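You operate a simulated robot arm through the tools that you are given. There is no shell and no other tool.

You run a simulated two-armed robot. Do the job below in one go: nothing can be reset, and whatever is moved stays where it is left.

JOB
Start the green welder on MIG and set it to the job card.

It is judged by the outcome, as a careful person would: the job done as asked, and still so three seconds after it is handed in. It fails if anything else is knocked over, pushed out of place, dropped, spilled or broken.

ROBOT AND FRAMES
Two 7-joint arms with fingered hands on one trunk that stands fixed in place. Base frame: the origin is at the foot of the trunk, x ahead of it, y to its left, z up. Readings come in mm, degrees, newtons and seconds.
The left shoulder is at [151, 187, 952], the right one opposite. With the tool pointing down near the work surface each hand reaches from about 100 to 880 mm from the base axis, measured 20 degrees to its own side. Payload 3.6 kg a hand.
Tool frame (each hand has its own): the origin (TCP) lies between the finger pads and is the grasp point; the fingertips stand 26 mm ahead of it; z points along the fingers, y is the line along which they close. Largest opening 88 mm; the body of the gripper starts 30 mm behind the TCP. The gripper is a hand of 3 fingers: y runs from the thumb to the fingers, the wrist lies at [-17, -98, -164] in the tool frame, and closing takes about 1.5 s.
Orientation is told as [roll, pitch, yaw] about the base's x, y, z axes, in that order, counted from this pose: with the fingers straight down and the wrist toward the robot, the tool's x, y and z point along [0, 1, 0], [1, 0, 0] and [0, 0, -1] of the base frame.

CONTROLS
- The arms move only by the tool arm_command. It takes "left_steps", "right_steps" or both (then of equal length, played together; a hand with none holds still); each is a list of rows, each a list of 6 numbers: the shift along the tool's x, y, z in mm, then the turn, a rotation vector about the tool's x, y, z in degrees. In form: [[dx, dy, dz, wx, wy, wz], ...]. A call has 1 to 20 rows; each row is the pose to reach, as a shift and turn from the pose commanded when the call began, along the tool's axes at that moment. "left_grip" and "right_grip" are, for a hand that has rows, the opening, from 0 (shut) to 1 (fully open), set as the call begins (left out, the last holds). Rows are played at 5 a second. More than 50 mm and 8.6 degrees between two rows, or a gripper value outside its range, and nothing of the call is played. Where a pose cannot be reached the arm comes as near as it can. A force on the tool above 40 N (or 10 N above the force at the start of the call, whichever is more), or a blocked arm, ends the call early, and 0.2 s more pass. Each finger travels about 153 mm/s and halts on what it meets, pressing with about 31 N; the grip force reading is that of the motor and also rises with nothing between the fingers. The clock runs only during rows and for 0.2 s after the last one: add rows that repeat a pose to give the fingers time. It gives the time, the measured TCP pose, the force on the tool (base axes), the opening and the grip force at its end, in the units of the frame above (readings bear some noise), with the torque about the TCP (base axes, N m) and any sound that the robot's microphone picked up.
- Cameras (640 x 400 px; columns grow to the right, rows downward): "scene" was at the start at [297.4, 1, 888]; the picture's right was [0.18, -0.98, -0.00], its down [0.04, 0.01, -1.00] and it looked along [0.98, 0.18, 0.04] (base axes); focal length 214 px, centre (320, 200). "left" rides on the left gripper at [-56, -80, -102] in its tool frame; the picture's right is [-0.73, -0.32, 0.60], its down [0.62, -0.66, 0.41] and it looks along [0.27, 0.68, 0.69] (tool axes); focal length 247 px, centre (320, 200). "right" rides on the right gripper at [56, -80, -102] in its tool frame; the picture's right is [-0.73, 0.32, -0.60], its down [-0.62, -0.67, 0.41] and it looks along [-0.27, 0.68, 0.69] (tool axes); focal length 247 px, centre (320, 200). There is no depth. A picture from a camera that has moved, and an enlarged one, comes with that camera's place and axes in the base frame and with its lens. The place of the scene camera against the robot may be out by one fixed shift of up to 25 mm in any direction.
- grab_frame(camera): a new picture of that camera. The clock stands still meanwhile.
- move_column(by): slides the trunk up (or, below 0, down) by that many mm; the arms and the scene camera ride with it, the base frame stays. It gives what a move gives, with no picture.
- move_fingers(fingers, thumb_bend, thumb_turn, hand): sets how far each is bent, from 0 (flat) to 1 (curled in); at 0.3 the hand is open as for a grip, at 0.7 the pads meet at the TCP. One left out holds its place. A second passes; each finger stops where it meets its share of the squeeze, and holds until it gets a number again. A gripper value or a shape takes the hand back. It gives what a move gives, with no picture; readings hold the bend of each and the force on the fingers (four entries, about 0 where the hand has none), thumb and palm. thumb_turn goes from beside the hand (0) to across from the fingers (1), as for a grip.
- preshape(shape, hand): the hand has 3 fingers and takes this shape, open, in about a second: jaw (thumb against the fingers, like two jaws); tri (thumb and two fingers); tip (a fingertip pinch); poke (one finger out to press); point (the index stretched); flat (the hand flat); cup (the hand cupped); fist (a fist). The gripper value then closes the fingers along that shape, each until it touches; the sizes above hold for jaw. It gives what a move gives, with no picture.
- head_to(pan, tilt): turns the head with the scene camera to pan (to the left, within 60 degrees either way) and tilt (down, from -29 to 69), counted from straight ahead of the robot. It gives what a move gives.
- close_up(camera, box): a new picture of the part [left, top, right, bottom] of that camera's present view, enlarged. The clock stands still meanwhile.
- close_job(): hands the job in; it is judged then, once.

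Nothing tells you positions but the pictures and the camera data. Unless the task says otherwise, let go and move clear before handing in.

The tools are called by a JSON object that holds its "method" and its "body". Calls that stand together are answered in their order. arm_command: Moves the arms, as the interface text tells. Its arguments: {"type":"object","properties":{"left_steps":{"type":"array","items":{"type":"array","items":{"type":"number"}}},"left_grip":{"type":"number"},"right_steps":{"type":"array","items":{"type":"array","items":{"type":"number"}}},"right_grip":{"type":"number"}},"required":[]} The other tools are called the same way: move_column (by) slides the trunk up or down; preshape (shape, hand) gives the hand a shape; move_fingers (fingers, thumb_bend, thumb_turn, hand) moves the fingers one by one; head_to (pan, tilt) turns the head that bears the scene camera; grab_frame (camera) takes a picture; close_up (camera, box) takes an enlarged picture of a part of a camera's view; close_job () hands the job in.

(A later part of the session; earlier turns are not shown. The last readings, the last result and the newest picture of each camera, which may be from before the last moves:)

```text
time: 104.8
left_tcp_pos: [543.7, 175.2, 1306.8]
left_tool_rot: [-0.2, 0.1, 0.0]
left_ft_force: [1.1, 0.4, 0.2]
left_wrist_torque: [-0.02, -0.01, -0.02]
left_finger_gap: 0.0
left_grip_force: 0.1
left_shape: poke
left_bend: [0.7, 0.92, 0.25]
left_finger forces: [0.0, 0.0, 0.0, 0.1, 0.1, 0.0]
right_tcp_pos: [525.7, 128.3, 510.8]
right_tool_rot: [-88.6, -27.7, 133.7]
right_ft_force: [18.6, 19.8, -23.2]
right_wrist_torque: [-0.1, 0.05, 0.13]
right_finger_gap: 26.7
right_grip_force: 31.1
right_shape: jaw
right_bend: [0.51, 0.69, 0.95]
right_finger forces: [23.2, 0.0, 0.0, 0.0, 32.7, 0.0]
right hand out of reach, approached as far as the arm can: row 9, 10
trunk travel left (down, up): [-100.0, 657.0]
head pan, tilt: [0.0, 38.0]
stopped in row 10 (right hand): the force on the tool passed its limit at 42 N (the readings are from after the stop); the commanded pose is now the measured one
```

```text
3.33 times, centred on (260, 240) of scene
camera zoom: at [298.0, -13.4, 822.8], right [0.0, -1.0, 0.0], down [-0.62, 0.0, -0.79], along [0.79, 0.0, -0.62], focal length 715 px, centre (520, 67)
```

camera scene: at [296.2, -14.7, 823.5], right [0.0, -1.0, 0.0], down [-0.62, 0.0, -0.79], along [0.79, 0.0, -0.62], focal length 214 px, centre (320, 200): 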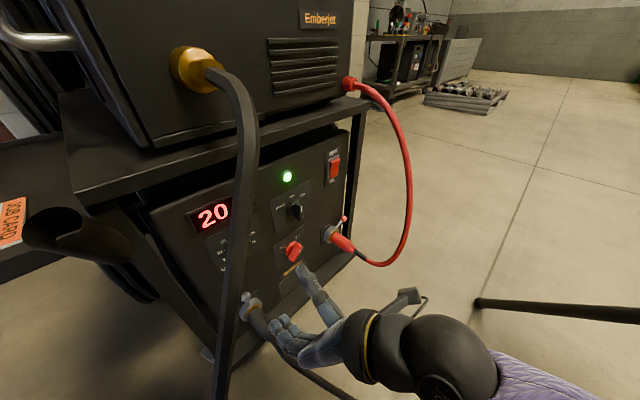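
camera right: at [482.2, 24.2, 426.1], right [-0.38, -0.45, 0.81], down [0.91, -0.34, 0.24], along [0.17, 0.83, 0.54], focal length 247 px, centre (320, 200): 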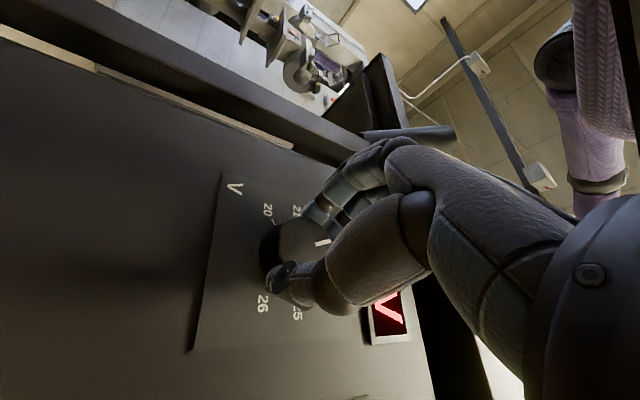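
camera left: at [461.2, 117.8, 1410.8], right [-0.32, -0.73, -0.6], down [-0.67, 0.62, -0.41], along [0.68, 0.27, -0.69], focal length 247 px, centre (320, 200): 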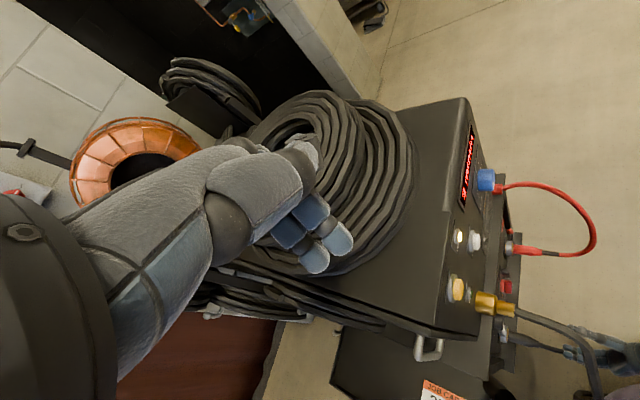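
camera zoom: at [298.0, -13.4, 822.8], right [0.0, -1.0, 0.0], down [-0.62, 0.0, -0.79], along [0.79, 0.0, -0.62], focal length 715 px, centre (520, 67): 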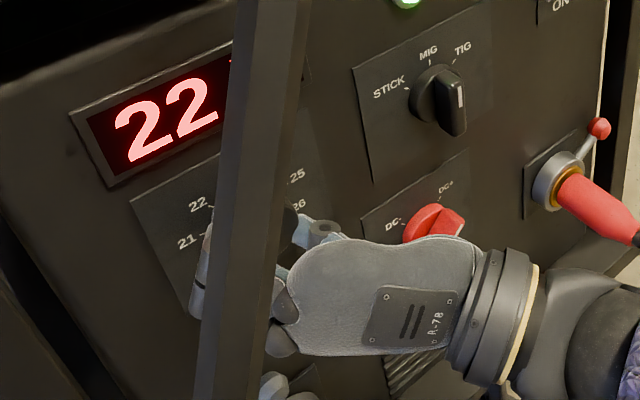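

The arm reached its limit at about −62° roll with the reading at 22. I'll release, back off, roll the hand back, and take another stroke.

{"method": "arm_command", "body": {"right_steps": [[0, 0, 0, 0, 0, 0], [0, 0, 0, 0, 0, 0], [0, 0, 0, 0, 0, 0], [0, 0, 0, 0, 0, 0], [0, 0, 0, 0, 0, 0], [0, 0, 0, 0, 0, 0], [0, 0, 0, 0, 0, 0]], "right_grip": 1}}

{"method": "arm_command", "body": {"right_steps": [[0, 0, -15, 0, 0, 0], [0, 0, -35, 0, 0, 0], [0, 0, -35, 0, 0, -8], [0, 0, -35, 0, 0, -16], [0, 0, -35, 0, 0, -24], [0, 0, -35, 0, 0, -32], [0, 0, -35, 0, 0, -40], [0, 0, -35, 0, 0, -48], [0, 0, -35, 0, 0, -56], [0, 0, -35, 0, 0, -64], [0, 0, -35, 0, 0, -72], [0, 0, -35, 0, 0, -80], [0, 0, -35, 0, 0, -88]]}}

{"method": "grab_frame", "body": {"camera": "right"}}

{"method": "close_up", "body": {"camera": "scene", "box": [180, 180, 340, 300]}}

```text
time: 106.5
left_tcp_pos: [541.6, 173.5, 1308.8]
left_tool_rot: [0.0, 0.0, 0.0]
left_ft_force: [0.2, -0.5, 0.0]
left_wrist_torque: [-0.02, 0.05, 0.01]
left_finger_gap: 0.0
left_grip_force: 0.1
left_shape: poke
left_bend: [0.7, 0.92, 0.25]
left_finger forces: [0.0, 0.0, 0.0, 0.1, 0.0, 0.0]
right_tcp_pos: [524.1, 127.8, 514.4]
right_tool_rot: [-89.5, -27.7, 134.3]
right_ft_force: [0.5, 0.5, 0.0]
right_wrist_torque: [-0.01, 0.06, -0.01]
right_finger_gap: 87.7
right_grip_force: 0.0
right_shape: jaw
right_bend: [0.3, 0.3, 0.98]
right_finger forces: [0.0, 0.0, 0.0, 0.0, 0.0, 0.1]
trunk travel left (down, up): [-100.0, 657.0]
head pan, tilt: [0.0, 38.0]
```

```text
time: 109.2
left_tcp_pos: [541.2, 173.6, 1309.3]
left_tool_rot: [0.0, 0.0, 0.1]
left_ft_force: [-0.3, -0.3, 0.0]
left_wrist_torque: [0.03, 0.01, 0.04]
left_finger_gap: 0.0
left_grip_force: 0.1
left_shape: poke
left_bend: [0.7, 0.92, 0.25]
left_finger forces: [0.0, 0.0, 0.0, 0.0, 0.1, 0.1]
right_tcp_pos: [499.4, 103.3, 515.2]
right_tool_rot: [-89.2, 60.3, 135.2]
right_ft_force: [0.5, -0.7, 0.9]
right_wrist_torque: [-0.04, -0.04, 0.0]
right_finger_gap: 87.8
right_grip_force: 0.2
right_shape: jaw
right_bend: [0.3, 0.3, 0.98]
right_finger forces: [0.0, 0.0, 0.0, 0.0, 0.0, 0.1]
trunk travel left (down, up): [-100.0, 657.0]
head pan, tilt: [0.0, 38.0]
```

```text
taken
camera right: at [488.8, -31.1, 557.7], right [-0.98, 0.15, 0.09], down [0.15, 0.44, 0.88], along [0.09, 0.88, -0.46], focal length 247 px, centre (320, 200)
```

right: 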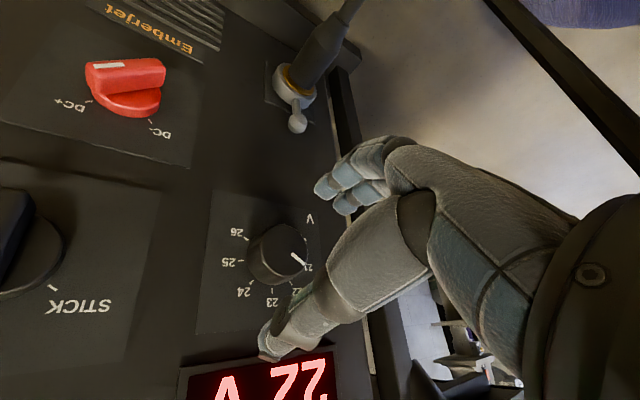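

```text
3.33 times, centred on (260, 240) of scene
camera zoom: at [296.3, -14.7, 823.5], right [0.0, -1.0, 0.0], down [-0.62, 0.0, -0.79], along [0.79, 0.0, -0.62], focal length 715 px, centre (520, 67)
```

zoom: 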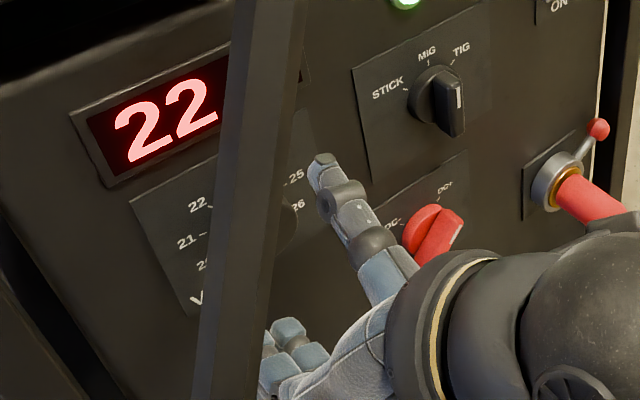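

The knob holds at 22 V while released. I'll re-centre, move in and grip again.

{"method": "arm_command", "body": {"right_steps": [[6.4, 6.3, 10, 0, 0, 0], [6.4, 6.3, 25, 0, 0, 0], [6.4, 6.3, 40, 0, 0, 0], [6.4, 6.3, 40, 0, 0, 0]]}}

{"method": "close_up", "body": {"camera": "right", "box": [230, 170, 390, 330]}}

```text
time: 110.2
left_tcp_pos: [542.6, 173.6, 1308.9]
left_tool_rot: [0.0, 0.0, 0.0]
left_ft_force: [-0.1, -1.0, -0.3]
left_wrist_torque: [0.03, 0.01, 0.0]
left_finger_gap: 0.1
left_grip_force: 0.0
left_shape: poke
left_bend: [0.7, 0.92, 0.25]
left_finger forces: [0.0, 0.0, 0.1, 0.0, 0.1, 0.0]
right_tcp_pos: [528.8, 130.5, 506.9]
right_tool_rot: [-89.1, 60.2, 135.2]
right_ft_force: [-0.9, -0.1, 0.0]
right_wrist_torque: [-0.04, -0.01, 0.01]
right_finger_gap: 87.9
right_grip_force: 0.1
right_shape: jaw
right_bend: [0.3, 0.3, 0.98]
right_finger forces: [0.0, 0.0, 0.1, 0.1, 0.0, 0.0]
trunk travel left (down, up): [-100.0, 657.0]
head pan, tilt: [0.0, 38.0]
```

```text
2.50 times, centred on (310, 250) of right
camera zoom: at [517.9, -4.7, 548.9], right [-0.98, 0.15, 0.09], down [0.15, 0.44, 0.88], along [0.09, 0.88, -0.46], focal length 617 px, centre (345, 75)
```

zoom: 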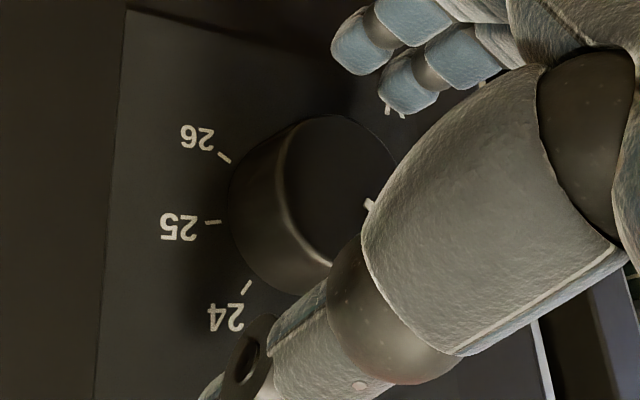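

Centred again. I'll close the grip and turn clockwise about 78°, staying inside the reach limit.

{"method": "arm_command", "body": {"right_steps": [[0, 0, 0, 0, 0, 0], [0, 0, 0, 0, 0, 0], [0, 0, 0, 0, 0, 0], [0, 0, 0, 0, 0, 0], [0, 0, 0, 0, 0, 0], [0, 0, 0, 0, 0, 0], [0, 0, 0, 0, 0, 0], [0, 0, 0, 0, 0, 0]], "right_grip": 0}}

{"method": "arm_command", "body": {"right_steps": [[0, 0, 0, 0, 0, 7], [0, 0, 0, 0, 0, 14], [0, 0, 0, 0, 0, 21], [0, 0, 0, 0, 0, 28], [0, 0, 0, 0, 0, 35], [0, 0, 0, 0, 0, 42], [0, 0, 0, 0, 0, 49], [0, 0, 0, 0, 0, 56], [0, 0, 0, 0, 0, 63], [0, 0, 0, 0, 0, 70]]}}

{"method": "close_up", "body": {"camera": "scene", "box": [180, 180, 340, 300]}}

{"method": "grab_frame", "body": {"camera": "right"}}

```text
time: 112.0
left_tcp_pos: [542.2, 174.6, 1308.4]
left_tool_rot: [0.1, 0.0, 0.0]
left_ft_force: [0.1, 0.2, -0.8]
left_wrist_torque: [0.01, 0.0, 0.01]
left_finger_gap: 0.1
left_grip_force: 0.1
left_shape: poke
left_bend: [0.7, 0.92, 0.25]
left_finger forces: [0.0, 0.0, 0.0, 0.0, 0.0, 0.0]
right_tcp_pos: [527.9, 130.0, 505.8]
right_tool_rot: [-89.3, 60.2, 135.3]
right_ft_force: [-0.9, 1.8, 1.0]
right_wrist_torque: [-0.02, 0.04, 0.06]
right_finger_gap: 32.2
right_grip_force: 31.4
right_shape: jaw
right_bend: [0.47, 0.73, 1.0]
right_finger forces: [9.8, 19.1, 0.1, 0.1, 27.4, 0.0]
trunk travel left (down, up): [-100.0, 657.0]
head pan, tilt: [0.0, 38.0]
```

```text
time: 114.2
left_tcp_pos: [541.7, 173.6, 1308.8]
left_tool_rot: [0.0, 0.0, -0.1]
left_ft_force: [-0.4, 0.7, 0.8]
left_wrist_torque: [-0.01, 0.01, 0.01]
left_finger_gap: 0.1
left_grip_force: 0.0
left_shape: poke
left_bend: [0.7, 0.92, 0.25]
left_finger forces: [0.0, 0.1, 0.0, 0.1, 0.1, 0.1]
right_tcp_pos: [528.8, 130.0, 504.5]
right_tool_rot: [-89.4, -9.9, 134.4]
right_ft_force: [-2.9, 0.1, -5.0]
right_wrist_torque: [-0.07, 0.02, 0.16]
right_finger_gap: 32.1
right_grip_force: 31.1
right_shape: jaw
right_bend: [0.47, 0.73, 1.0]
right_finger forces: [16.7, 14.0, 0.1, 0.0, 28.0, 0.0]
trunk travel left (down, up): [-100.0, 657.0]
head pan, tilt: [0.0, 38.0]
```

```text
3.33 times, centred on (260, 240) of scene
camera zoom: at [296.5, -14.8, 823.3], right [0.0, -1.0, 0.0], down [-0.62, 0.0, -0.79], along [0.79, 0.0, -0.62], focal length 715 px, centre (520, 67)
```

zoom: 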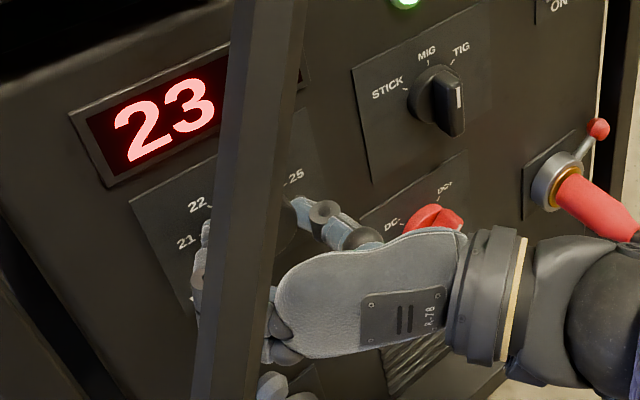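

```text
taken
camera right: at [503.9, 8.2, 437.0], right [-0.55, -0.28, 0.78], down [0.83, -0.25, 0.5], along [0.06, 0.93, 0.37], focal length 247 px, centre (320, 200)
```

right: 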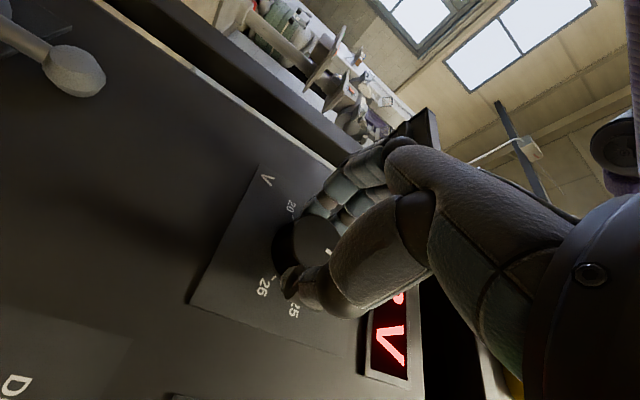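

The reading is 23 and forces are low. A little more before the limit, then I'll take another stroke.

{"method": "arm_command", "body": {"right_steps": [[0, 0, 0, 0, 0, 6], [0, 0, 0, 0, 0, 12]]}}

{"method": "arm_command", "body": {"right_steps": [[0, 0, 0, 0, 0, 0], [0, 0, 0, 0, 0, 0], [0, 0, 0, 0, 0, 0], [0, 0, 0, 0, 0, 0], [0, 0, 0, 0, 0, 0], [0, 0, 0, 0, 0, 0], [0, 0, 0, 0, 0, 0]], "right_grip": 1}}

{"method": "arm_command", "body": {"right_steps": [[0, 0, -15, 0, 0, 0], [0, 0, -35, 0, 0, 0], [0, 0, -35, 0, 0, -8], [0, 0, -35, 0, 0, -16], [0, 0, -35, 0, 0, -24], [0, 0, -35, 0, 0, -32], [0, 0, -35, 0, 0, -40], [0, 0, -35, 0, 0, -48], [0, 0, -35, 0, 0, -56], [0, 0, -35, 0, 0, -64], [0, 0, -35, 0, 0, -72], [0, 0, -35, 0, 0, -80]]}}

{"method": "grab_frame", "body": {"camera": "right"}}

{"method": "close_up", "body": {"camera": "right", "box": [200, 190, 360, 320]}}

```text
time: 114.8
left_tcp_pos: [542.1, 174.1, 1307.2]
left_tool_rot: [-0.1, 0.1, 0.0]
left_ft_force: [0.3, -0.4, -0.1]
left_wrist_torque: [0.02, 0.01, -0.01]
left_finger_gap: 0.0
left_grip_force: 0.0
left_shape: poke
left_bend: [0.7, 0.92, 0.25]
left_finger forces: [0.0, 0.1, 0.0, 0.0, 0.0, 0.1]
right_tcp_pos: [528.9, 130.2, 504.9]
right_tool_rot: [-89.4, -21.7, 134.1]
right_ft_force: [-1.5, 2.7, -9.8]
right_wrist_torque: [-0.11, 0.09, 0.12]
right_finger_gap: 32.3
right_grip_force: 30.8
right_shape: jaw
right_bend: [0.48, 0.73, 0.99]
right_finger forces: [21.6, 8.1, 0.0, 0.0, 29.5, 0.0]
trunk travel left (down, up): [-100.0, 657.0]
head pan, tilt: [0.0, 38.0]
```

```text
time: 116.5
left_tcp_pos: [541.8, 173.0, 1307.3]
left_tool_rot: [-0.1, 0.0, 0.0]
left_ft_force: [-0.8, 0.2, -0.3]
left_wrist_torque: [0.01, 0.01, 0.03]
left_finger_gap: 0.2
left_grip_force: 0.1
left_shape: poke
left_bend: [0.7, 0.92, 0.25]
left_finger forces: [0.0, 0.0, 0.0, 0.0, 0.1, 0.1]
right_tcp_pos: [528.7, 130.3, 505.8]
right_tool_rot: [-89.6, -21.8, 134.3]
right_ft_force: [-0.9, 1.1, -0.1]
right_wrist_torque: [-0.02, 0.0, 0.02]
right_finger_gap: 88.1
right_grip_force: 0.0
right_shape: jaw
right_bend: [0.3, 0.3, 0.98]
right_finger forces: [0.1, 0.1, 0.1, 0.0, 0.0, 0.1]
trunk travel left (down, up): [-100.0, 657.0]
head pan, tilt: [0.0, 38.0]
```

```text
time: 118.4
left_tcp_pos: [540.1, 174.1, 1309.2]
left_tool_rot: [0.0, 0.0, 0.0]
left_ft_force: [0.2, -0.5, -0.4]
left_wrist_torque: [-0.01, 0.01, 0.01]
left_finger_gap: 0.2
left_grip_force: 0.1
left_shape: poke
left_bend: [0.7, 0.92, 0.25]
left_finger forces: [0.0, 0.0, 0.0, 0.1, 0.0, 0.0]
right_tcp_pos: [547.6, 127.4, 434.7]
right_tool_rot: [-88.8, 30.5, 135.5]
right_ft_force: [-14.6, -11.2, 8.6]
right_wrist_torque: [0.23, 0.37, 0.99]
right_finger_gap: 87.8
right_grip_force: 0.0
right_shape: jaw
right_bend: [0.3, 0.28, 0.98]
right_finger forces: [1.2, 15.8, 0.1, 0.1, 1.2, 0.0]
right hand out of reach, approached as far as the arm can: row 1, 2, 3, 4, 5, 6, 7, 8, 9
trunk travel left (down, up): [-100.0, 657.0]
head pan, tilt: [0.0, 38.0]
stopped in row 9 (right hand): the force on the tool passed its limit at 46 N (the readings are from after the stop); the commanded pose is now the measured one
```

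```text
taken
camera right: at [543.9, -13.9, 428.3], right [-0.88, 0.04, 0.48], down [0.48, 0.12, 0.87], along [-0.02, 0.99, -0.12], focal length 247 px, centre (320, 200)
```

right: 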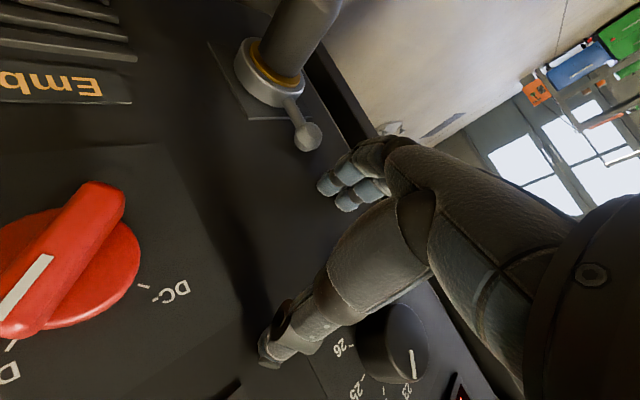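

```text
3.08 times, centred on (280, 255) of right
camera zoom: at [543.9, -13.9, 428.3], right [-0.88, 0.04, 0.48], down [0.48, 0.12, 0.87], along [-0.02, 0.99, -0.12], focal length 760 px, centre (443, 31)
```

zoom: 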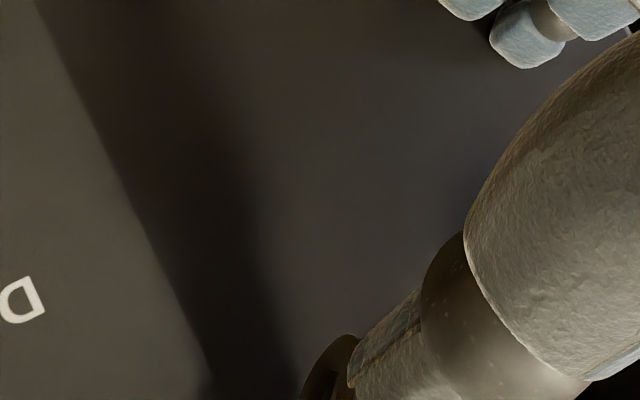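

The retreat ran out of reach and the hand slid down, so a finger is pressing the bare panel below the knob. I'll back straight out and check that nothing was disturbed.

{"method": "arm_command", "body": {"right_steps": [[0, 0, -10, 0, 0, 0], [0, 0, -25, 0, 0, 0], [0, 0, -45, 0, 0, 0]]}}

{"method": "grab_frame", "body": {"camera": "right"}}

{"method": "grab_frame", "body": {"camera": "scene"}}

{"method": "close_up", "body": {"camera": "scene", "box": [180, 180, 340, 300]}}

```text
time: 119.2
left_tcp_pos: [541.2, 172.9, 1309.0]
left_tool_rot: [0.1, 0.1, 0.0]
left_ft_force: [-0.4, -0.3, 0.2]
left_wrist_torque: [-0.01, 0.06, -0.02]
left_finger_gap: 0.0
left_grip_force: 0.0
left_shape: poke
left_bend: [0.7, 0.92, 0.25]
left_finger forces: [0.1, 0.0, 0.0, 0.0, 0.0, 0.0]
right_tcp_pos: [533.0, 105.9, 412.8]
right_tool_rot: [-89.0, 30.5, 135.4]
right_ft_force: [-0.6, -0.4, -0.1]
right_wrist_torque: [-0.04, -0.01, -0.04]
right_finger_gap: 88.0
right_grip_force: 0.0
right_shape: jaw
right_bend: [0.3, 0.3, 0.98]
right_finger forces: [0.1, 0.0, 0.0, 0.1, 0.0, 0.1]
right hand out of reach, approached as far as the arm can: row 1, 2, 3
trunk travel left (down, up): [-100.0, 657.0]
head pan, tilt: [0.0, 38.0]
```

```text
taken
camera right: at [528.9, -36.4, 406.8], right [-0.88, 0.04, 0.48], down [0.48, 0.12, 0.87], along [-0.02, 0.99, -0.12], focal length 247 px, centre (320, 200)
```

right: 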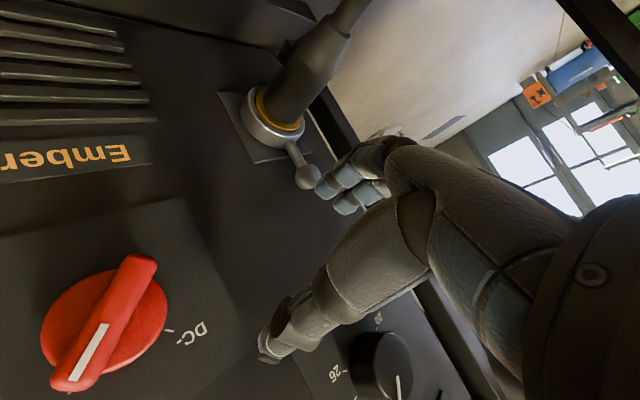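

```text
taken
camera scene: at [296.4, -14.7, 823.4], right [0.0, -1.0, 0.0], down [-0.62, 0.0, -0.79], along [0.79, 0.0, -0.62], focal length 214 px, centre (320, 200)
```

scene: 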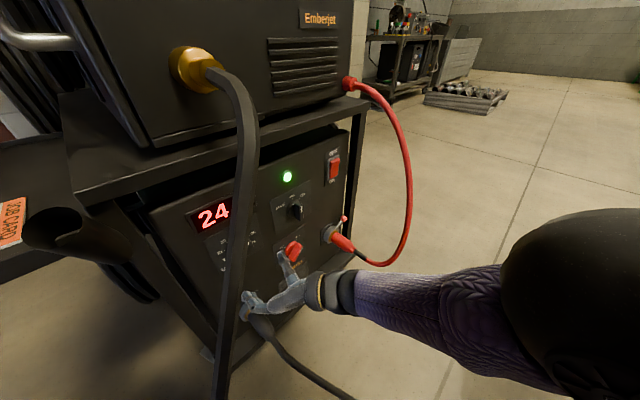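

```text
3.33 times, centred on (260, 240) of scene
camera zoom: at [296.4, -14.7, 823.4], right [0.0, -1.0, 0.0], down [-0.62, 0.0, -0.79], along [0.79, 0.0, -0.62], focal length 715 px, centre (520, 67)
```

zoom: 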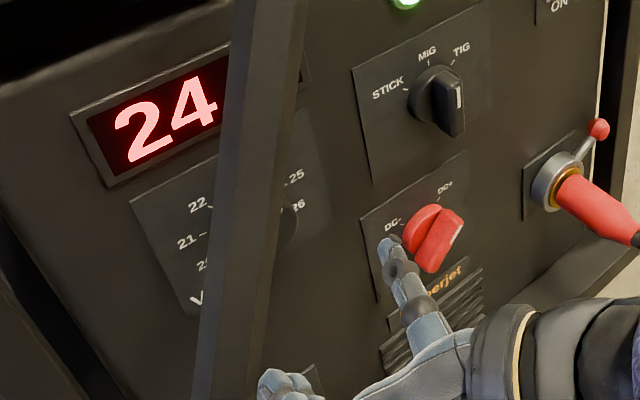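

The display reads 24 and nothing else was moved. The arm is nearly straight when the wrist sits below the knob, so I'll lift up and back while rolling the wrist above the hand again, keeping clear of the grey lever and the red knob.

{"method": "arm_command", "body": {"right_steps": [[-10.4, -6, -6, 0, 0, 0], [-21.7, -12.5, -14, 0, 0, -4], [-34.6, -20, -24, 0, 0, -10], [-47.6, -27.5, -36, 0, 0, -17], [-62.4, -36, -46, 0, 0, -24], [-78, -45, -52, 0, 0, -30]]}}

{"method": "grab_frame", "body": {"camera": "right"}}

{"method": "grab_frame", "body": {"camera": "scene"}}

```text
time: 120.7
left_tcp_pos: [540.5, 173.8, 1308.8]
left_tool_rot: [0.1, 0.1, -0.1]
left_ft_force: [0.0, -0.2, 0.4]
left_wrist_torque: [0.01, -0.01, 0.0]
left_finger_gap: 0.1
left_grip_force: 0.1
left_shape: poke
left_bend: [0.7, 0.92, 0.25]
left_finger forces: [0.1, 0.0, 0.1, 0.0, 0.0, 0.0]
right_tcp_pos: [548.0, 125.5, 398.7]
right_tool_rot: [-86.9, 59.2, 135.6]
right_ft_force: [-12.4, -8.1, 4.2]
right_wrist_torque: [-0.18, 0.6, 0.66]
right_finger_gap: 87.9
right_grip_force: 0.1
right_shape: jaw
right_bend: [0.3, 0.3, 0.98]
right_finger forces: [0.2, 14.2, 0.0, 0.0, 0.6, 0.0]
right hand out of reach, approached as far as the arm can: row 1, 2, 3, 4, 5, 6
trunk travel left (down, up): [-100.0, 657.0]
head pan, tilt: [0.0, 38.0]
stopped in row 6 (right hand): the force on the tool passed its limit at 50 N (the readings are from after the stop); the commanded pose is now the measured one
```

```text
taken
camera right: at [535.6, -9.4, 440.4], right [-0.98, 0.17, 0.12], down [0.18, 0.44, 0.88], along [0.1, 0.88, -0.46], focal length 247 px, centre (320, 200)
```

right: 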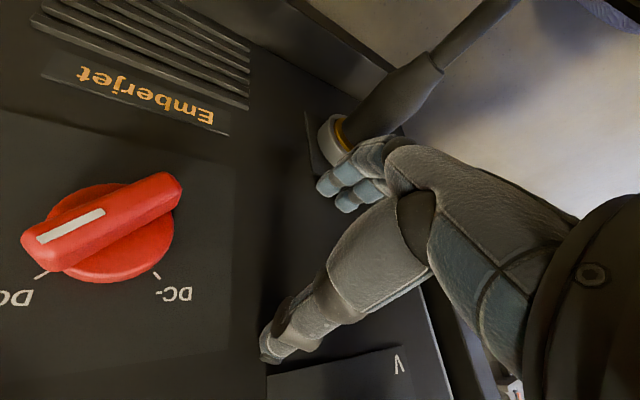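

```text
taken
camera scene: at [295.8, -15.0, 823.6], right [0.0, -1.0, 0.0], down [-0.62, 0.0, -0.79], along [0.79, 0.0, -0.62], focal length 214 px, centre (320, 200)
```

scene: 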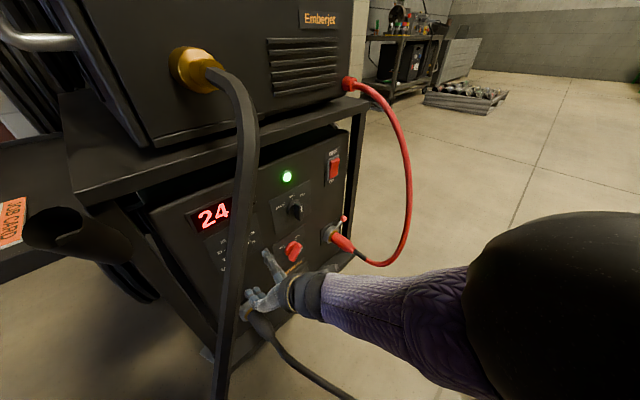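

The arm is still limited in this elbow configuration and a finger touches the panel near the grey connector. I'll look closely before any further move.

{"method": "close_up", "body": {"camera": "right", "box": [260, 60, 460, 240]}}

{"method": "close_up", "body": {"camera": "scene", "box": [200, 230, 340, 340]}}

{"method": "close_up", "body": {"camera": "left", "box": [460, 260, 640, 400]}}

```text
2.22 times, centred on (360, 150) of right
camera zoom: at [535.6, -9.4, 440.4], right [-0.98, 0.17, 0.12], down [0.18, 0.44, 0.88], along [0.1, 0.88, -0.46], focal length 549 px, centre (231, 311)
```

zoom: 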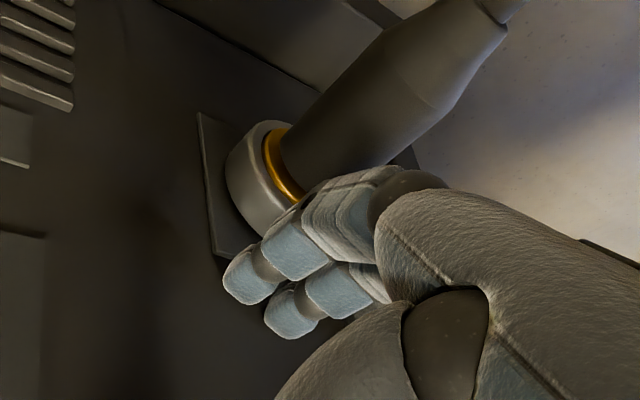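

```text
3.64 times, centred on (270, 285) of scene
camera zoom: at [295.8, -15.0, 823.6], right [0.0, -1.0, 0.0], down [-0.62, 0.0, -0.79], along [0.79, 0.0, -0.62], focal length 780 px, centre (502, -109)
```

zoom: 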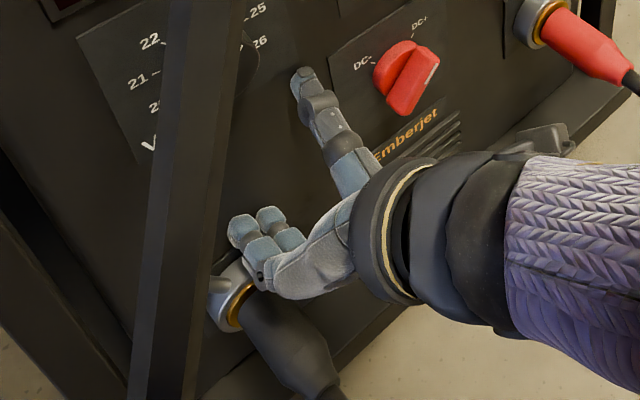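

```text
2.86 times, centred on (550, 330) of left
camera zoom: at [460.7, 117.6, 1411.0], right [-0.32, -0.73, -0.6], down [-0.66, 0.62, -0.41], along [0.68, 0.27, -0.69], focal length 706 px, centre (-337, -171)
```

zoom: 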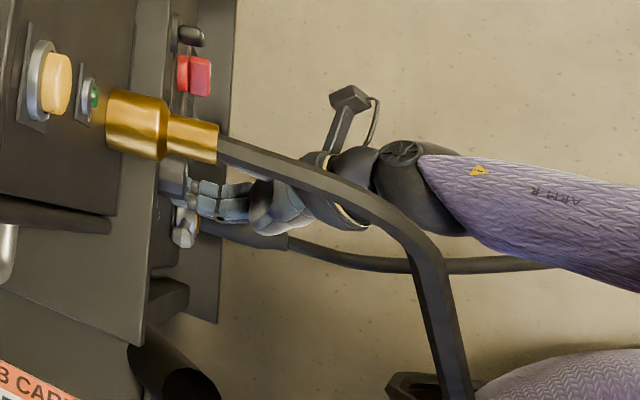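

The connector's little lever is next to my fingertips, so I must not drag across it. I'll try a small, slow straight retreat with holding time, so the arm solution can converge.

{"method": "arm_command", "body": {"right_steps": [[0, 0, -4, 0, 0, 0], [0, 0, -8, 0, 0, 0], [0, 0, -12, 0, 0, 0], [0, 0, -12, 0, 0, 0], [0, 0, -12, 0, 0, 0]]}}

{"method": "close_up", "body": {"camera": "right", "box": [260, 60, 460, 240]}}

```text
time: 121.9
left_tcp_pos: [539.0, 173.8, 1309.3]
left_tool_rot: [0.0, 0.0, 0.0]
left_ft_force: [0.4, -0.5, 0.8]
left_wrist_torque: [-0.02, -0.01, 0.02]
left_finger_gap: 0.0
left_grip_force: 0.1
left_shape: poke
left_bend: [0.7, 0.92, 0.25]
left_finger forces: [0.0, 0.0, 0.0, 0.1, 0.1, 0.0]
right_tcp_pos: [553.7, 117.3, 394.0]
right_tool_rot: [-86.6, 59.8, 135.8]
right_ft_force: [-0.6, -0.4, -0.8]
right_wrist_torque: [-0.04, 0.02, 0.02]
right_finger_gap: 87.9
right_grip_force: 0.1
right_shape: jaw
right_bend: [0.3, 0.3, 0.98]
right_finger forces: [0.0, 0.5, 0.0, 0.0, 0.1, 0.0]
right hand out of reach, approached as far as the arm can: row 1, 2, 3, 4
trunk travel left (down, up): [-100.0, 657.0]
head pan, tilt: [0.0, 38.0]
```

```text
2.22 times, centred on (360, 150) of right
camera zoom: at [541.6, -17.5, 438.4], right [-0.98, 0.18, 0.11], down [0.18, 0.45, 0.88], along [0.11, 0.88, -0.47], focal length 549 px, centre (231, 311)
```

zoom: 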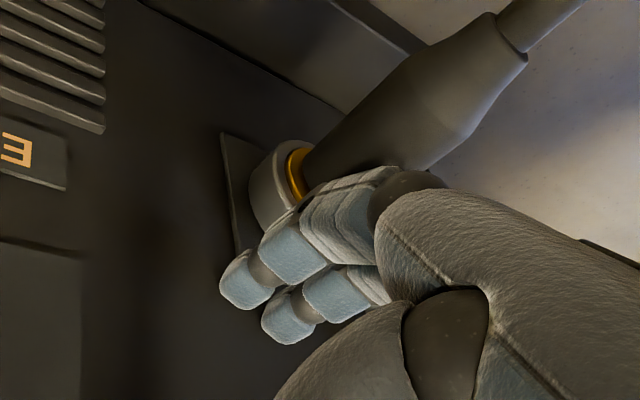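

Contact is gone. I'll hold a moment to see whether the arm converges to the commanded spot.

{"method": "arm_command", "body": {"right_steps": [[0, 0, -3, 0, 0, 0], [0, 0, -6, 0, 0, 0], [0, 0, -6, 0, 0, 0], [0, 0, -6, 0, 0, 0], [0, 0, -6, 0, 0, 0], [0, 0, -6, 0, 0, 0]]}}

{"method": "grab_frame", "body": {"camera": "scene"}}

```text
time: 123.3
left_tcp_pos: [541.2, 172.7, 1309.0]
left_tool_rot: [0.0, 0.0, 0.1]
left_ft_force: [0.2, 0.6, -0.3]
left_wrist_torque: [0.01, 0.03, -0.01]
left_finger_gap: 0.2
left_grip_force: 0.1
left_shape: poke
left_bend: [0.7, 0.92, 0.25]
left_finger forces: [0.0, 0.1, 0.0, 0.0, 0.1, 0.0]
right_tcp_pos: [536.7, 113.4, 399.9]
right_tool_rot: [-87.4, 59.2, 135.2]
right_ft_force: [0.6, 0.2, -1.0]
right_wrist_torque: [0.02, -0.03, -0.02]
right_finger_gap: 88.0
right_grip_force: 0.0
right_shape: jaw
right_bend: [0.3, 0.3, 0.98]
right_finger forces: [0.0, 0.0, 0.1, 0.0, 0.0, 0.0]
trunk travel left (down, up): [-100.0, 657.0]
head pan, tilt: [0.0, 38.0]
```

```text
taken
camera scene: at [296.3, -14.8, 823.4], right [0.0, -1.0, 0.0], down [-0.62, 0.0, -0.79], along [0.79, 0.0, -0.62], focal length 214 px, centre (320, 200)
```

scene: 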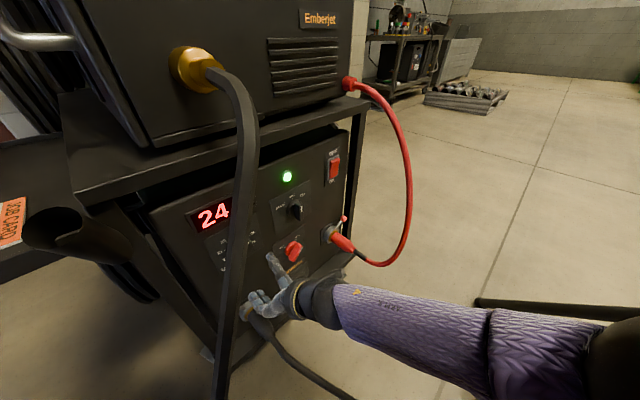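

It converged: the arm is back in its normal configuration and free of the panel. I'll now retreat straight out, then rise to knob height.

{"method": "arm_command", "body": {"right_steps": [[0, 0, -8, 0, 0, 0], [0, 0, -16, 0, 0, 0], [0, 0, -26, 0, 0, 0], [0, 0, -38, 0, 0, 0], [0, 0, -50, 0, 0, 0], [0, 0, -50, 0, 0, 0]]}}

{"method": "grab_frame", "body": {"camera": "right"}}

{"method": "close_up", "body": {"camera": "scene", "box": [200, 230, 340, 340]}}

```text
time: 124.7
left_tcp_pos: [541.3, 173.4, 1309.0]
left_tool_rot: [0.0, 0.0, 0.0]
left_ft_force: [-0.4, 0.2, -0.1]
left_wrist_torque: [0.04, 0.02, 0.03]
left_finger_gap: 0.0
left_grip_force: 0.0
left_shape: poke
left_bend: [0.7, 0.92, 0.25]
left_finger forces: [0.1, 0.0, 0.0, 0.1, 0.0, 0.1]
right_tcp_pos: [500.2, 80.0, 400.6]
right_tool_rot: [-87.4, 59.2, 135.2]
right_ft_force: [-0.2, 0.3, 0.1]
right_wrist_torque: [0.01, 0.03, 0.02]
right_finger_gap: 87.9
right_grip_force: 0.0
right_shape: jaw
right_bend: [0.3, 0.3, 0.98]
right_finger forces: [0.0, 0.0, 0.0, 0.0, 0.1, 0.0]
trunk travel left (down, up): [-100.0, 657.0]
head pan, tilt: [0.0, 38.0]
```

```text
taken
camera right: at [487.5, -54.9, 443.3], right [-0.98, 0.17, 0.12], down [0.18, 0.44, 0.88], along [0.1, 0.88, -0.46], focal length 247 px, centre (320, 200)
```

right: 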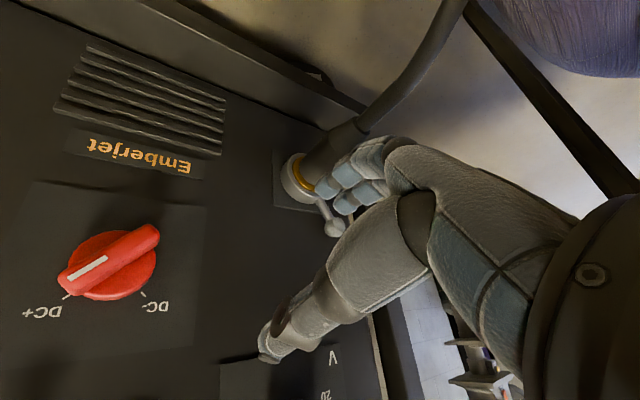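

```text
3.64 times, centred on (270, 285) of scene
camera zoom: at [296.3, -14.8, 823.4], right [0.0, -1.0, 0.0], down [-0.62, 0.0, -0.79], along [0.79, 0.0, -0.62], focal length 780 px, centre (502, -109)
```

zoom: 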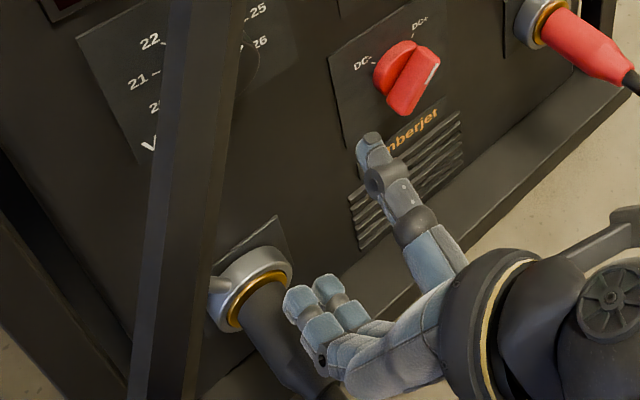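

The V display is at 24, but my fingers pushed the grey connector's small lever leftward from upright by about 35–45°. I should put that back. First I'll rise clear of the connector.

{"method": "arm_command", "body": {"right_steps": [[-14, -23.5, -5, 0, 0, 0], [-28, -47, -10, 0, 0, 0], [-42, -70.5, -15, 0, 0, 0], [-56.7, -94.3, -20, 0, 0, 0], [-56.7, -94.3, -20, 0, 0, 0]]}}

{"method": "grab_frame", "body": {"camera": "right"}}

{"method": "close_up", "body": {"camera": "right", "box": [200, 60, 360, 200]}}

```text
time: 125.9
left_tcp_pos: [541.2, 174.0, 1309.0]
left_tool_rot: [0.0, 0.1, 0.1]
left_ft_force: [0.5, 0.2, 0.9]
left_wrist_torque: [-0.02, 0.02, 0.01]
left_finger_gap: 0.0
left_grip_force: 0.1
left_shape: poke
left_bend: [0.7, 0.92, 0.25]
left_finger forces: [0.0, 0.0, 0.1, 0.0, 0.1, 0.0]
right_tcp_pos: [486.0, 66.2, 513.2]
right_tool_rot: [-87.3, 59.3, 135.2]
right_ft_force: [0.6, 0.2, -0.3]
right_wrist_torque: [0.01, -0.03, -0.05]
right_finger_gap: 87.9
right_grip_force: 0.0
right_shape: jaw
right_bend: [0.3, 0.3, 0.98]
right_finger forces: [0.1, 0.0, 0.0, 0.0, 0.0, 0.0]
trunk travel left (down, up): [-100.0, 657.0]
head pan, tilt: [0.0, 38.0]
```

```text
taken
camera right: at [472.4, -67.0, 555.4], right [-0.98, 0.17, 0.12], down [0.18, 0.44, 0.88], along [0.1, 0.88, -0.46], focal length 247 px, centre (320, 200)
```

right: 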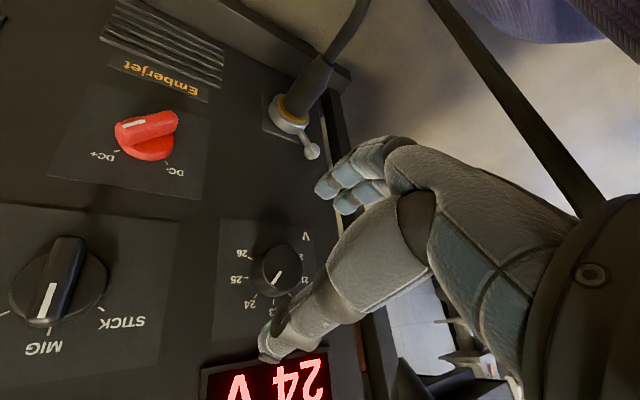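

```text
2.86 times, centred on (280, 130) of right
camera zoom: at [472.4, -67.0, 555.4], right [-0.98, 0.17, 0.12], down [0.18, 0.44, 0.88], along [0.1, 0.88, -0.46], focal length 706 px, centre (434, 400)
```

zoom: 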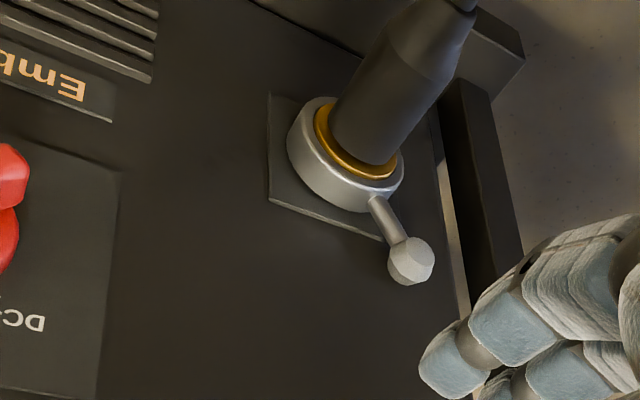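

The lever is confirmed swung left. The hand is right at the V knob, so I'll finish the voltage first and restore the lever straight after. Re-aligning and moving onto the knob.

{"method": "arm_command", "body": {"right_steps": [[-4.5, 6.5, 10, 0, -1.3, 0], [-8.9, 13.1, 25, 0, -2.55, 0], [-8.9, 13.1, 45, 0, -2.55, 0], [-8.9, 13.1, 62, 0, -2.55, 0], [-8.9, 13.1, 75.5, 0, -2.55, 0], [-8.9, 13.1, 75.5, 0, -2.55, 0]]}}

{"method": "close_up", "body": {"camera": "right", "box": [230, 170, 390, 330]}}

```text
time: 127.3
left_tcp_pos: [541.4, 173.6, 1308.3]
left_tool_rot: [-0.1, 0.0, 0.0]
left_ft_force: [0.8, -0.6, -0.2]
left_wrist_torque: [0.03, -0.02, 0.0]
left_finger_gap: 0.0
left_grip_force: 0.1
left_shape: poke
left_bend: [0.7, 0.92, 0.25]
left_finger forces: [0.0, 0.0, 0.0, 0.0, 0.0, 0.0]
right_tcp_pos: [533.1, 130.7, 503.9]
right_tool_rot: [-89.9, 59.2, 135.3]
right_ft_force: [-0.1, 1.1, 0.1]
right_wrist_torque: [-0.02, -0.01, -0.01]
right_finger_gap: 88.3
right_grip_force: 0.0
right_shape: jaw
right_bend: [0.3, 0.3, 0.98]
right_finger forces: [0.0, 0.0, 0.1, 0.0, 0.0, 0.0]
trunk travel left (down, up): [-100.0, 657.0]
head pan, tilt: [0.0, 38.0]
```

```text
2.50 times, centred on (310, 250) of right
camera zoom: at [525.4, -5.5, 543.6], right [-0.99, 0.14, 0.1], down [0.15, 0.43, 0.89], along [0.08, 0.89, -0.44], focal length 617 px, centre (345, 75)
```

zoom: 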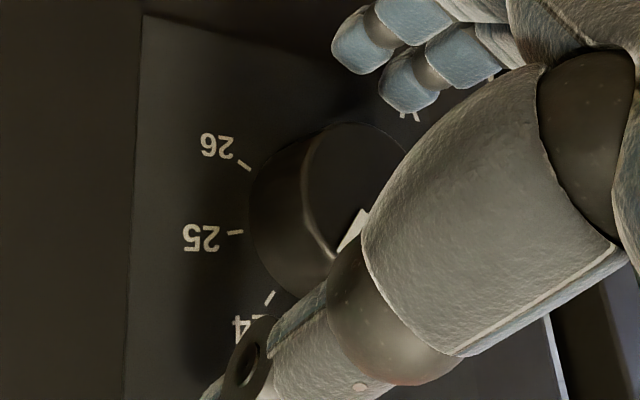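

{"method": "arm_command", "body": {"right_steps": [[-3, -1.1, -3, 0, 0, 0], [-3, -1.1, -3, 0, 0, 0]]}}

{"method": "arm_command", "body": {"right_steps": [[0, 0, 0, 0, 0, 0], [0, 0, 0, 0, 0, 0], [0, 0, 0, 0, 0, 0], [0, 0, 0, 0, 0, 0], [0, 0, 0, 0, 0, 0], [0, 0, 0, 0, 0, 0], [0, 0, 0, 0, 0, 0], [0, 0, 0, 0, 0, 0]], "right_grip": 0}}

{"method": "arm_command", "body": {"right_steps": [[0, 0, 0, 0, 0, 6], [0, 0, 0, 0, 0, 12], [0, 0, 0, 0, 0, 18], [0, 0, 0, 0, 0, 24]]}}

{"method": "close_up", "body": {"camera": "scene", "box": [180, 180, 340, 300]}}

{"method": "close_up", "body": {"camera": "right", "box": [230, 150, 420, 350]}}

```text
time: 127.9
left_tcp_pos: [541.9, 173.9, 1308.4]
left_tool_rot: [0.1, 0.0, 0.0]
left_ft_force: [-0.3, 0.2, 0.8]
left_wrist_torque: [-0.02, 0.0, -0.01]
left_finger_gap: 0.0
left_grip_force: 0.1
left_shape: poke
left_bend: [0.7, 0.92, 0.25]
left_finger forces: [0.0, 0.0, 0.1, 0.0, 0.1, 0.1]
right_tcp_pos: [530.3, 129.9, 505.5]
right_tool_rot: [-89.9, 59.2, 135.3]
right_ft_force: [0.0, 0.4, 0.5]
right_wrist_torque: [-0.02, 0.0, 0.01]
right_finger_gap: 87.8
right_grip_force: 0.0
right_shape: jaw
right_bend: [0.3, 0.3, 0.98]
right_finger forces: [0.0, 0.1, 0.0, 0.1, 0.0, 0.1]
trunk travel left (down, up): [-100.0, 657.0]
head pan, tilt: [0.0, 38.0]
```

```text
time: 129.7
left_tcp_pos: [541.4, 175.0, 1307.5]
left_tool_rot: [-0.1, 0.1, 0.0]
left_ft_force: [0.2, -0.1, 0.0]
left_wrist_torque: [-0.01, 0.01, -0.02]
left_finger_gap: 0.2
left_grip_force: 0.0
left_shape: poke
left_bend: [0.7, 0.92, 0.25]
left_finger forces: [0.0, 0.0, 0.0, 0.1, 0.0, 0.1]
right_tcp_pos: [529.5, 129.8, 505.7]
right_tool_rot: [-89.7, 59.3, 135.6]
right_ft_force: [-16.5, 6.1, -10.0]
right_wrist_torque: [-0.3, 0.17, 0.41]
right_finger_gap: 28.7
right_grip_force: 30.5
right_shape: jaw
right_bend: [0.52, 0.73, 1.0]
right_finger forces: [8.9, 35.6, 0.0, 0.0, 25.6, 0.0]
trunk travel left (down, up): [-100.0, 657.0]
head pan, tilt: [0.0, 38.0]
```

```text
time: 130.7
left_tcp_pos: [540.9, 174.7, 1309.3]
left_tool_rot: [-0.1, 0.1, 0.0]
left_ft_force: [0.3, 0.1, 1.1]
left_wrist_torque: [-0.04, -0.03, -0.02]
left_finger_gap: 0.1
left_grip_force: 0.0
left_shape: poke
left_bend: [0.7, 0.92, 0.25]
left_finger forces: [0.1, 0.0, 0.1, 0.1, 0.1, 0.1]
right_tcp_pos: [527.9, 129.9, 504.7]
right_tool_rot: [-89.8, 35.2, 135.6]
right_ft_force: [-15.8, 8.9, -8.3]
right_wrist_torque: [-0.18, 0.13, 0.52]
right_finger_gap: 29.1
right_grip_force: 31.2
right_shape: jaw
right_bend: [0.52, 0.73, 1.0]
right_finger forces: [10.7, 34.6, 0.0, 0.0, 25.1, 0.1]
trunk travel left (down, up): [-100.0, 657.0]
head pan, tilt: [0.0, 38.0]
```

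```text
3.33 times, centred on (260, 240) of scene
camera zoom: at [296.2, -14.2, 823.5], right [0.0, -1.0, 0.0], down [-0.62, 0.0, -0.79], along [0.79, 0.0, -0.62], focal length 715 px, centre (520, 67)
```

zoom: 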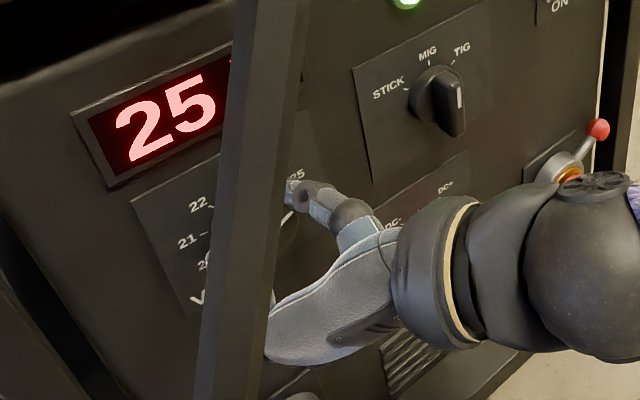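

```text
2.00 times, centred on (325, 250) of right
camera zoom: at [526.4, -11.9, 505.4], right [-0.91, 0.06, 0.42], down [0.42, 0.16, 0.89], along [-0.02, 0.98, -0.17], focal length 494 px, centre (310, 100)
```

zoom: 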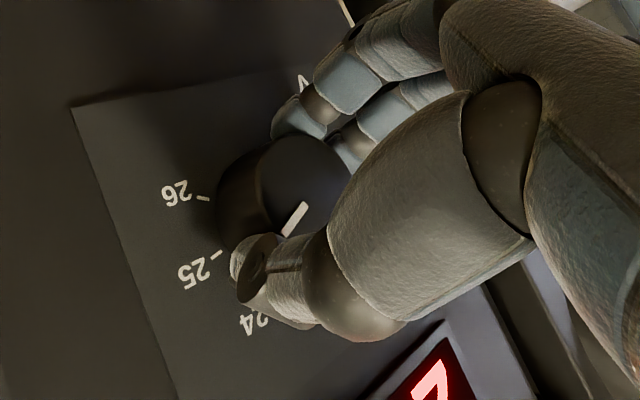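

The display shows 25. By the pointer the knob is near 24.7, so I'll turn about 11° further to sit right on the 25 mark.

{"method": "arm_command", "body": {"right_steps": [[0, 0, 0, 0, 0, 5.5], [0, 0, 0, 0, 0, 11], [0, 0, 0, 0, 0, 11]]}}

{"method": "close_up", "body": {"camera": "right", "box": [230, 150, 420, 350]}}

{"method": "close_up", "body": {"camera": "scene", "box": [180, 180, 300, 280]}}

```text
time: 131.5
left_tcp_pos: [541.6, 175.1, 1308.2]
left_tool_rot: [-0.1, 0.0, 0.0]
left_ft_force: [-0.5, -0.2, -0.2]
left_wrist_torque: [0.02, -0.01, 0.0]
left_finger_gap: 0.1
left_grip_force: 0.1
left_shape: poke
left_bend: [0.7, 0.92, 0.25]
left_finger forces: [0.0, 0.0, 0.0, 0.0, 0.1, 0.0]
right_tcp_pos: [527.9, 130.3, 504.7]
right_tool_rot: [-89.9, 24.3, 135.4]
right_ft_force: [-14.1, 8.4, -5.5]
right_wrist_torque: [-0.15, 0.07, 0.47]
right_finger_gap: 29.0
right_grip_force: 30.8
right_shape: jaw
right_bend: [0.52, 0.73, 1.0]
right_finger forces: [13.6, 30.2, 0.1, 0.0, 25.2, 0.0]
trunk travel left (down, up): [-100.0, 657.0]
head pan, tilt: [0.0, 38.0]
```

```text
2.00 times, centred on (325, 250) of right
camera zoom: at [524.8, -10.5, 486.8], right [-0.84, -0.01, 0.54], down [0.54, 0.05, 0.84], along [-0.03, 1.0, -0.04], focal length 494 px, centre (310, 100)
```

zoom: 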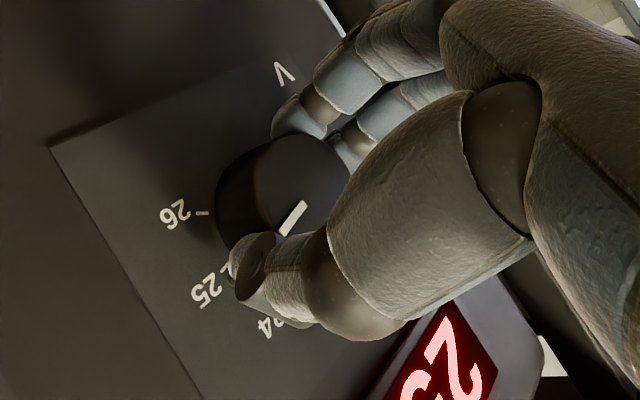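

```text
4.00 times, centred on (240, 230) of scene
camera zoom: at [296.1, -14.4, 823.5], right [0.0, -1.0, 0.0], down [-0.62, 0.0, -0.79], along [0.79, 0.0, -0.62], focal length 858 px, centre (640, 80)
```

zoom: 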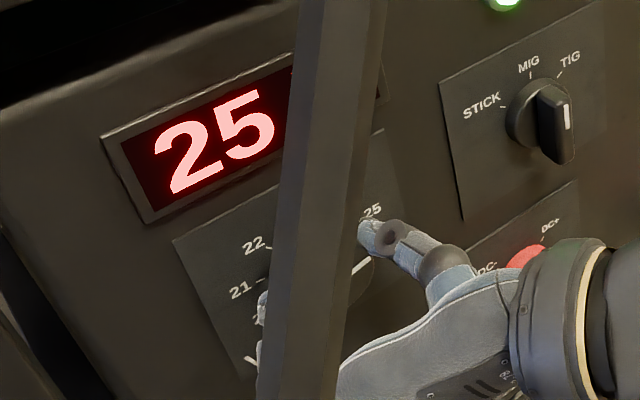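

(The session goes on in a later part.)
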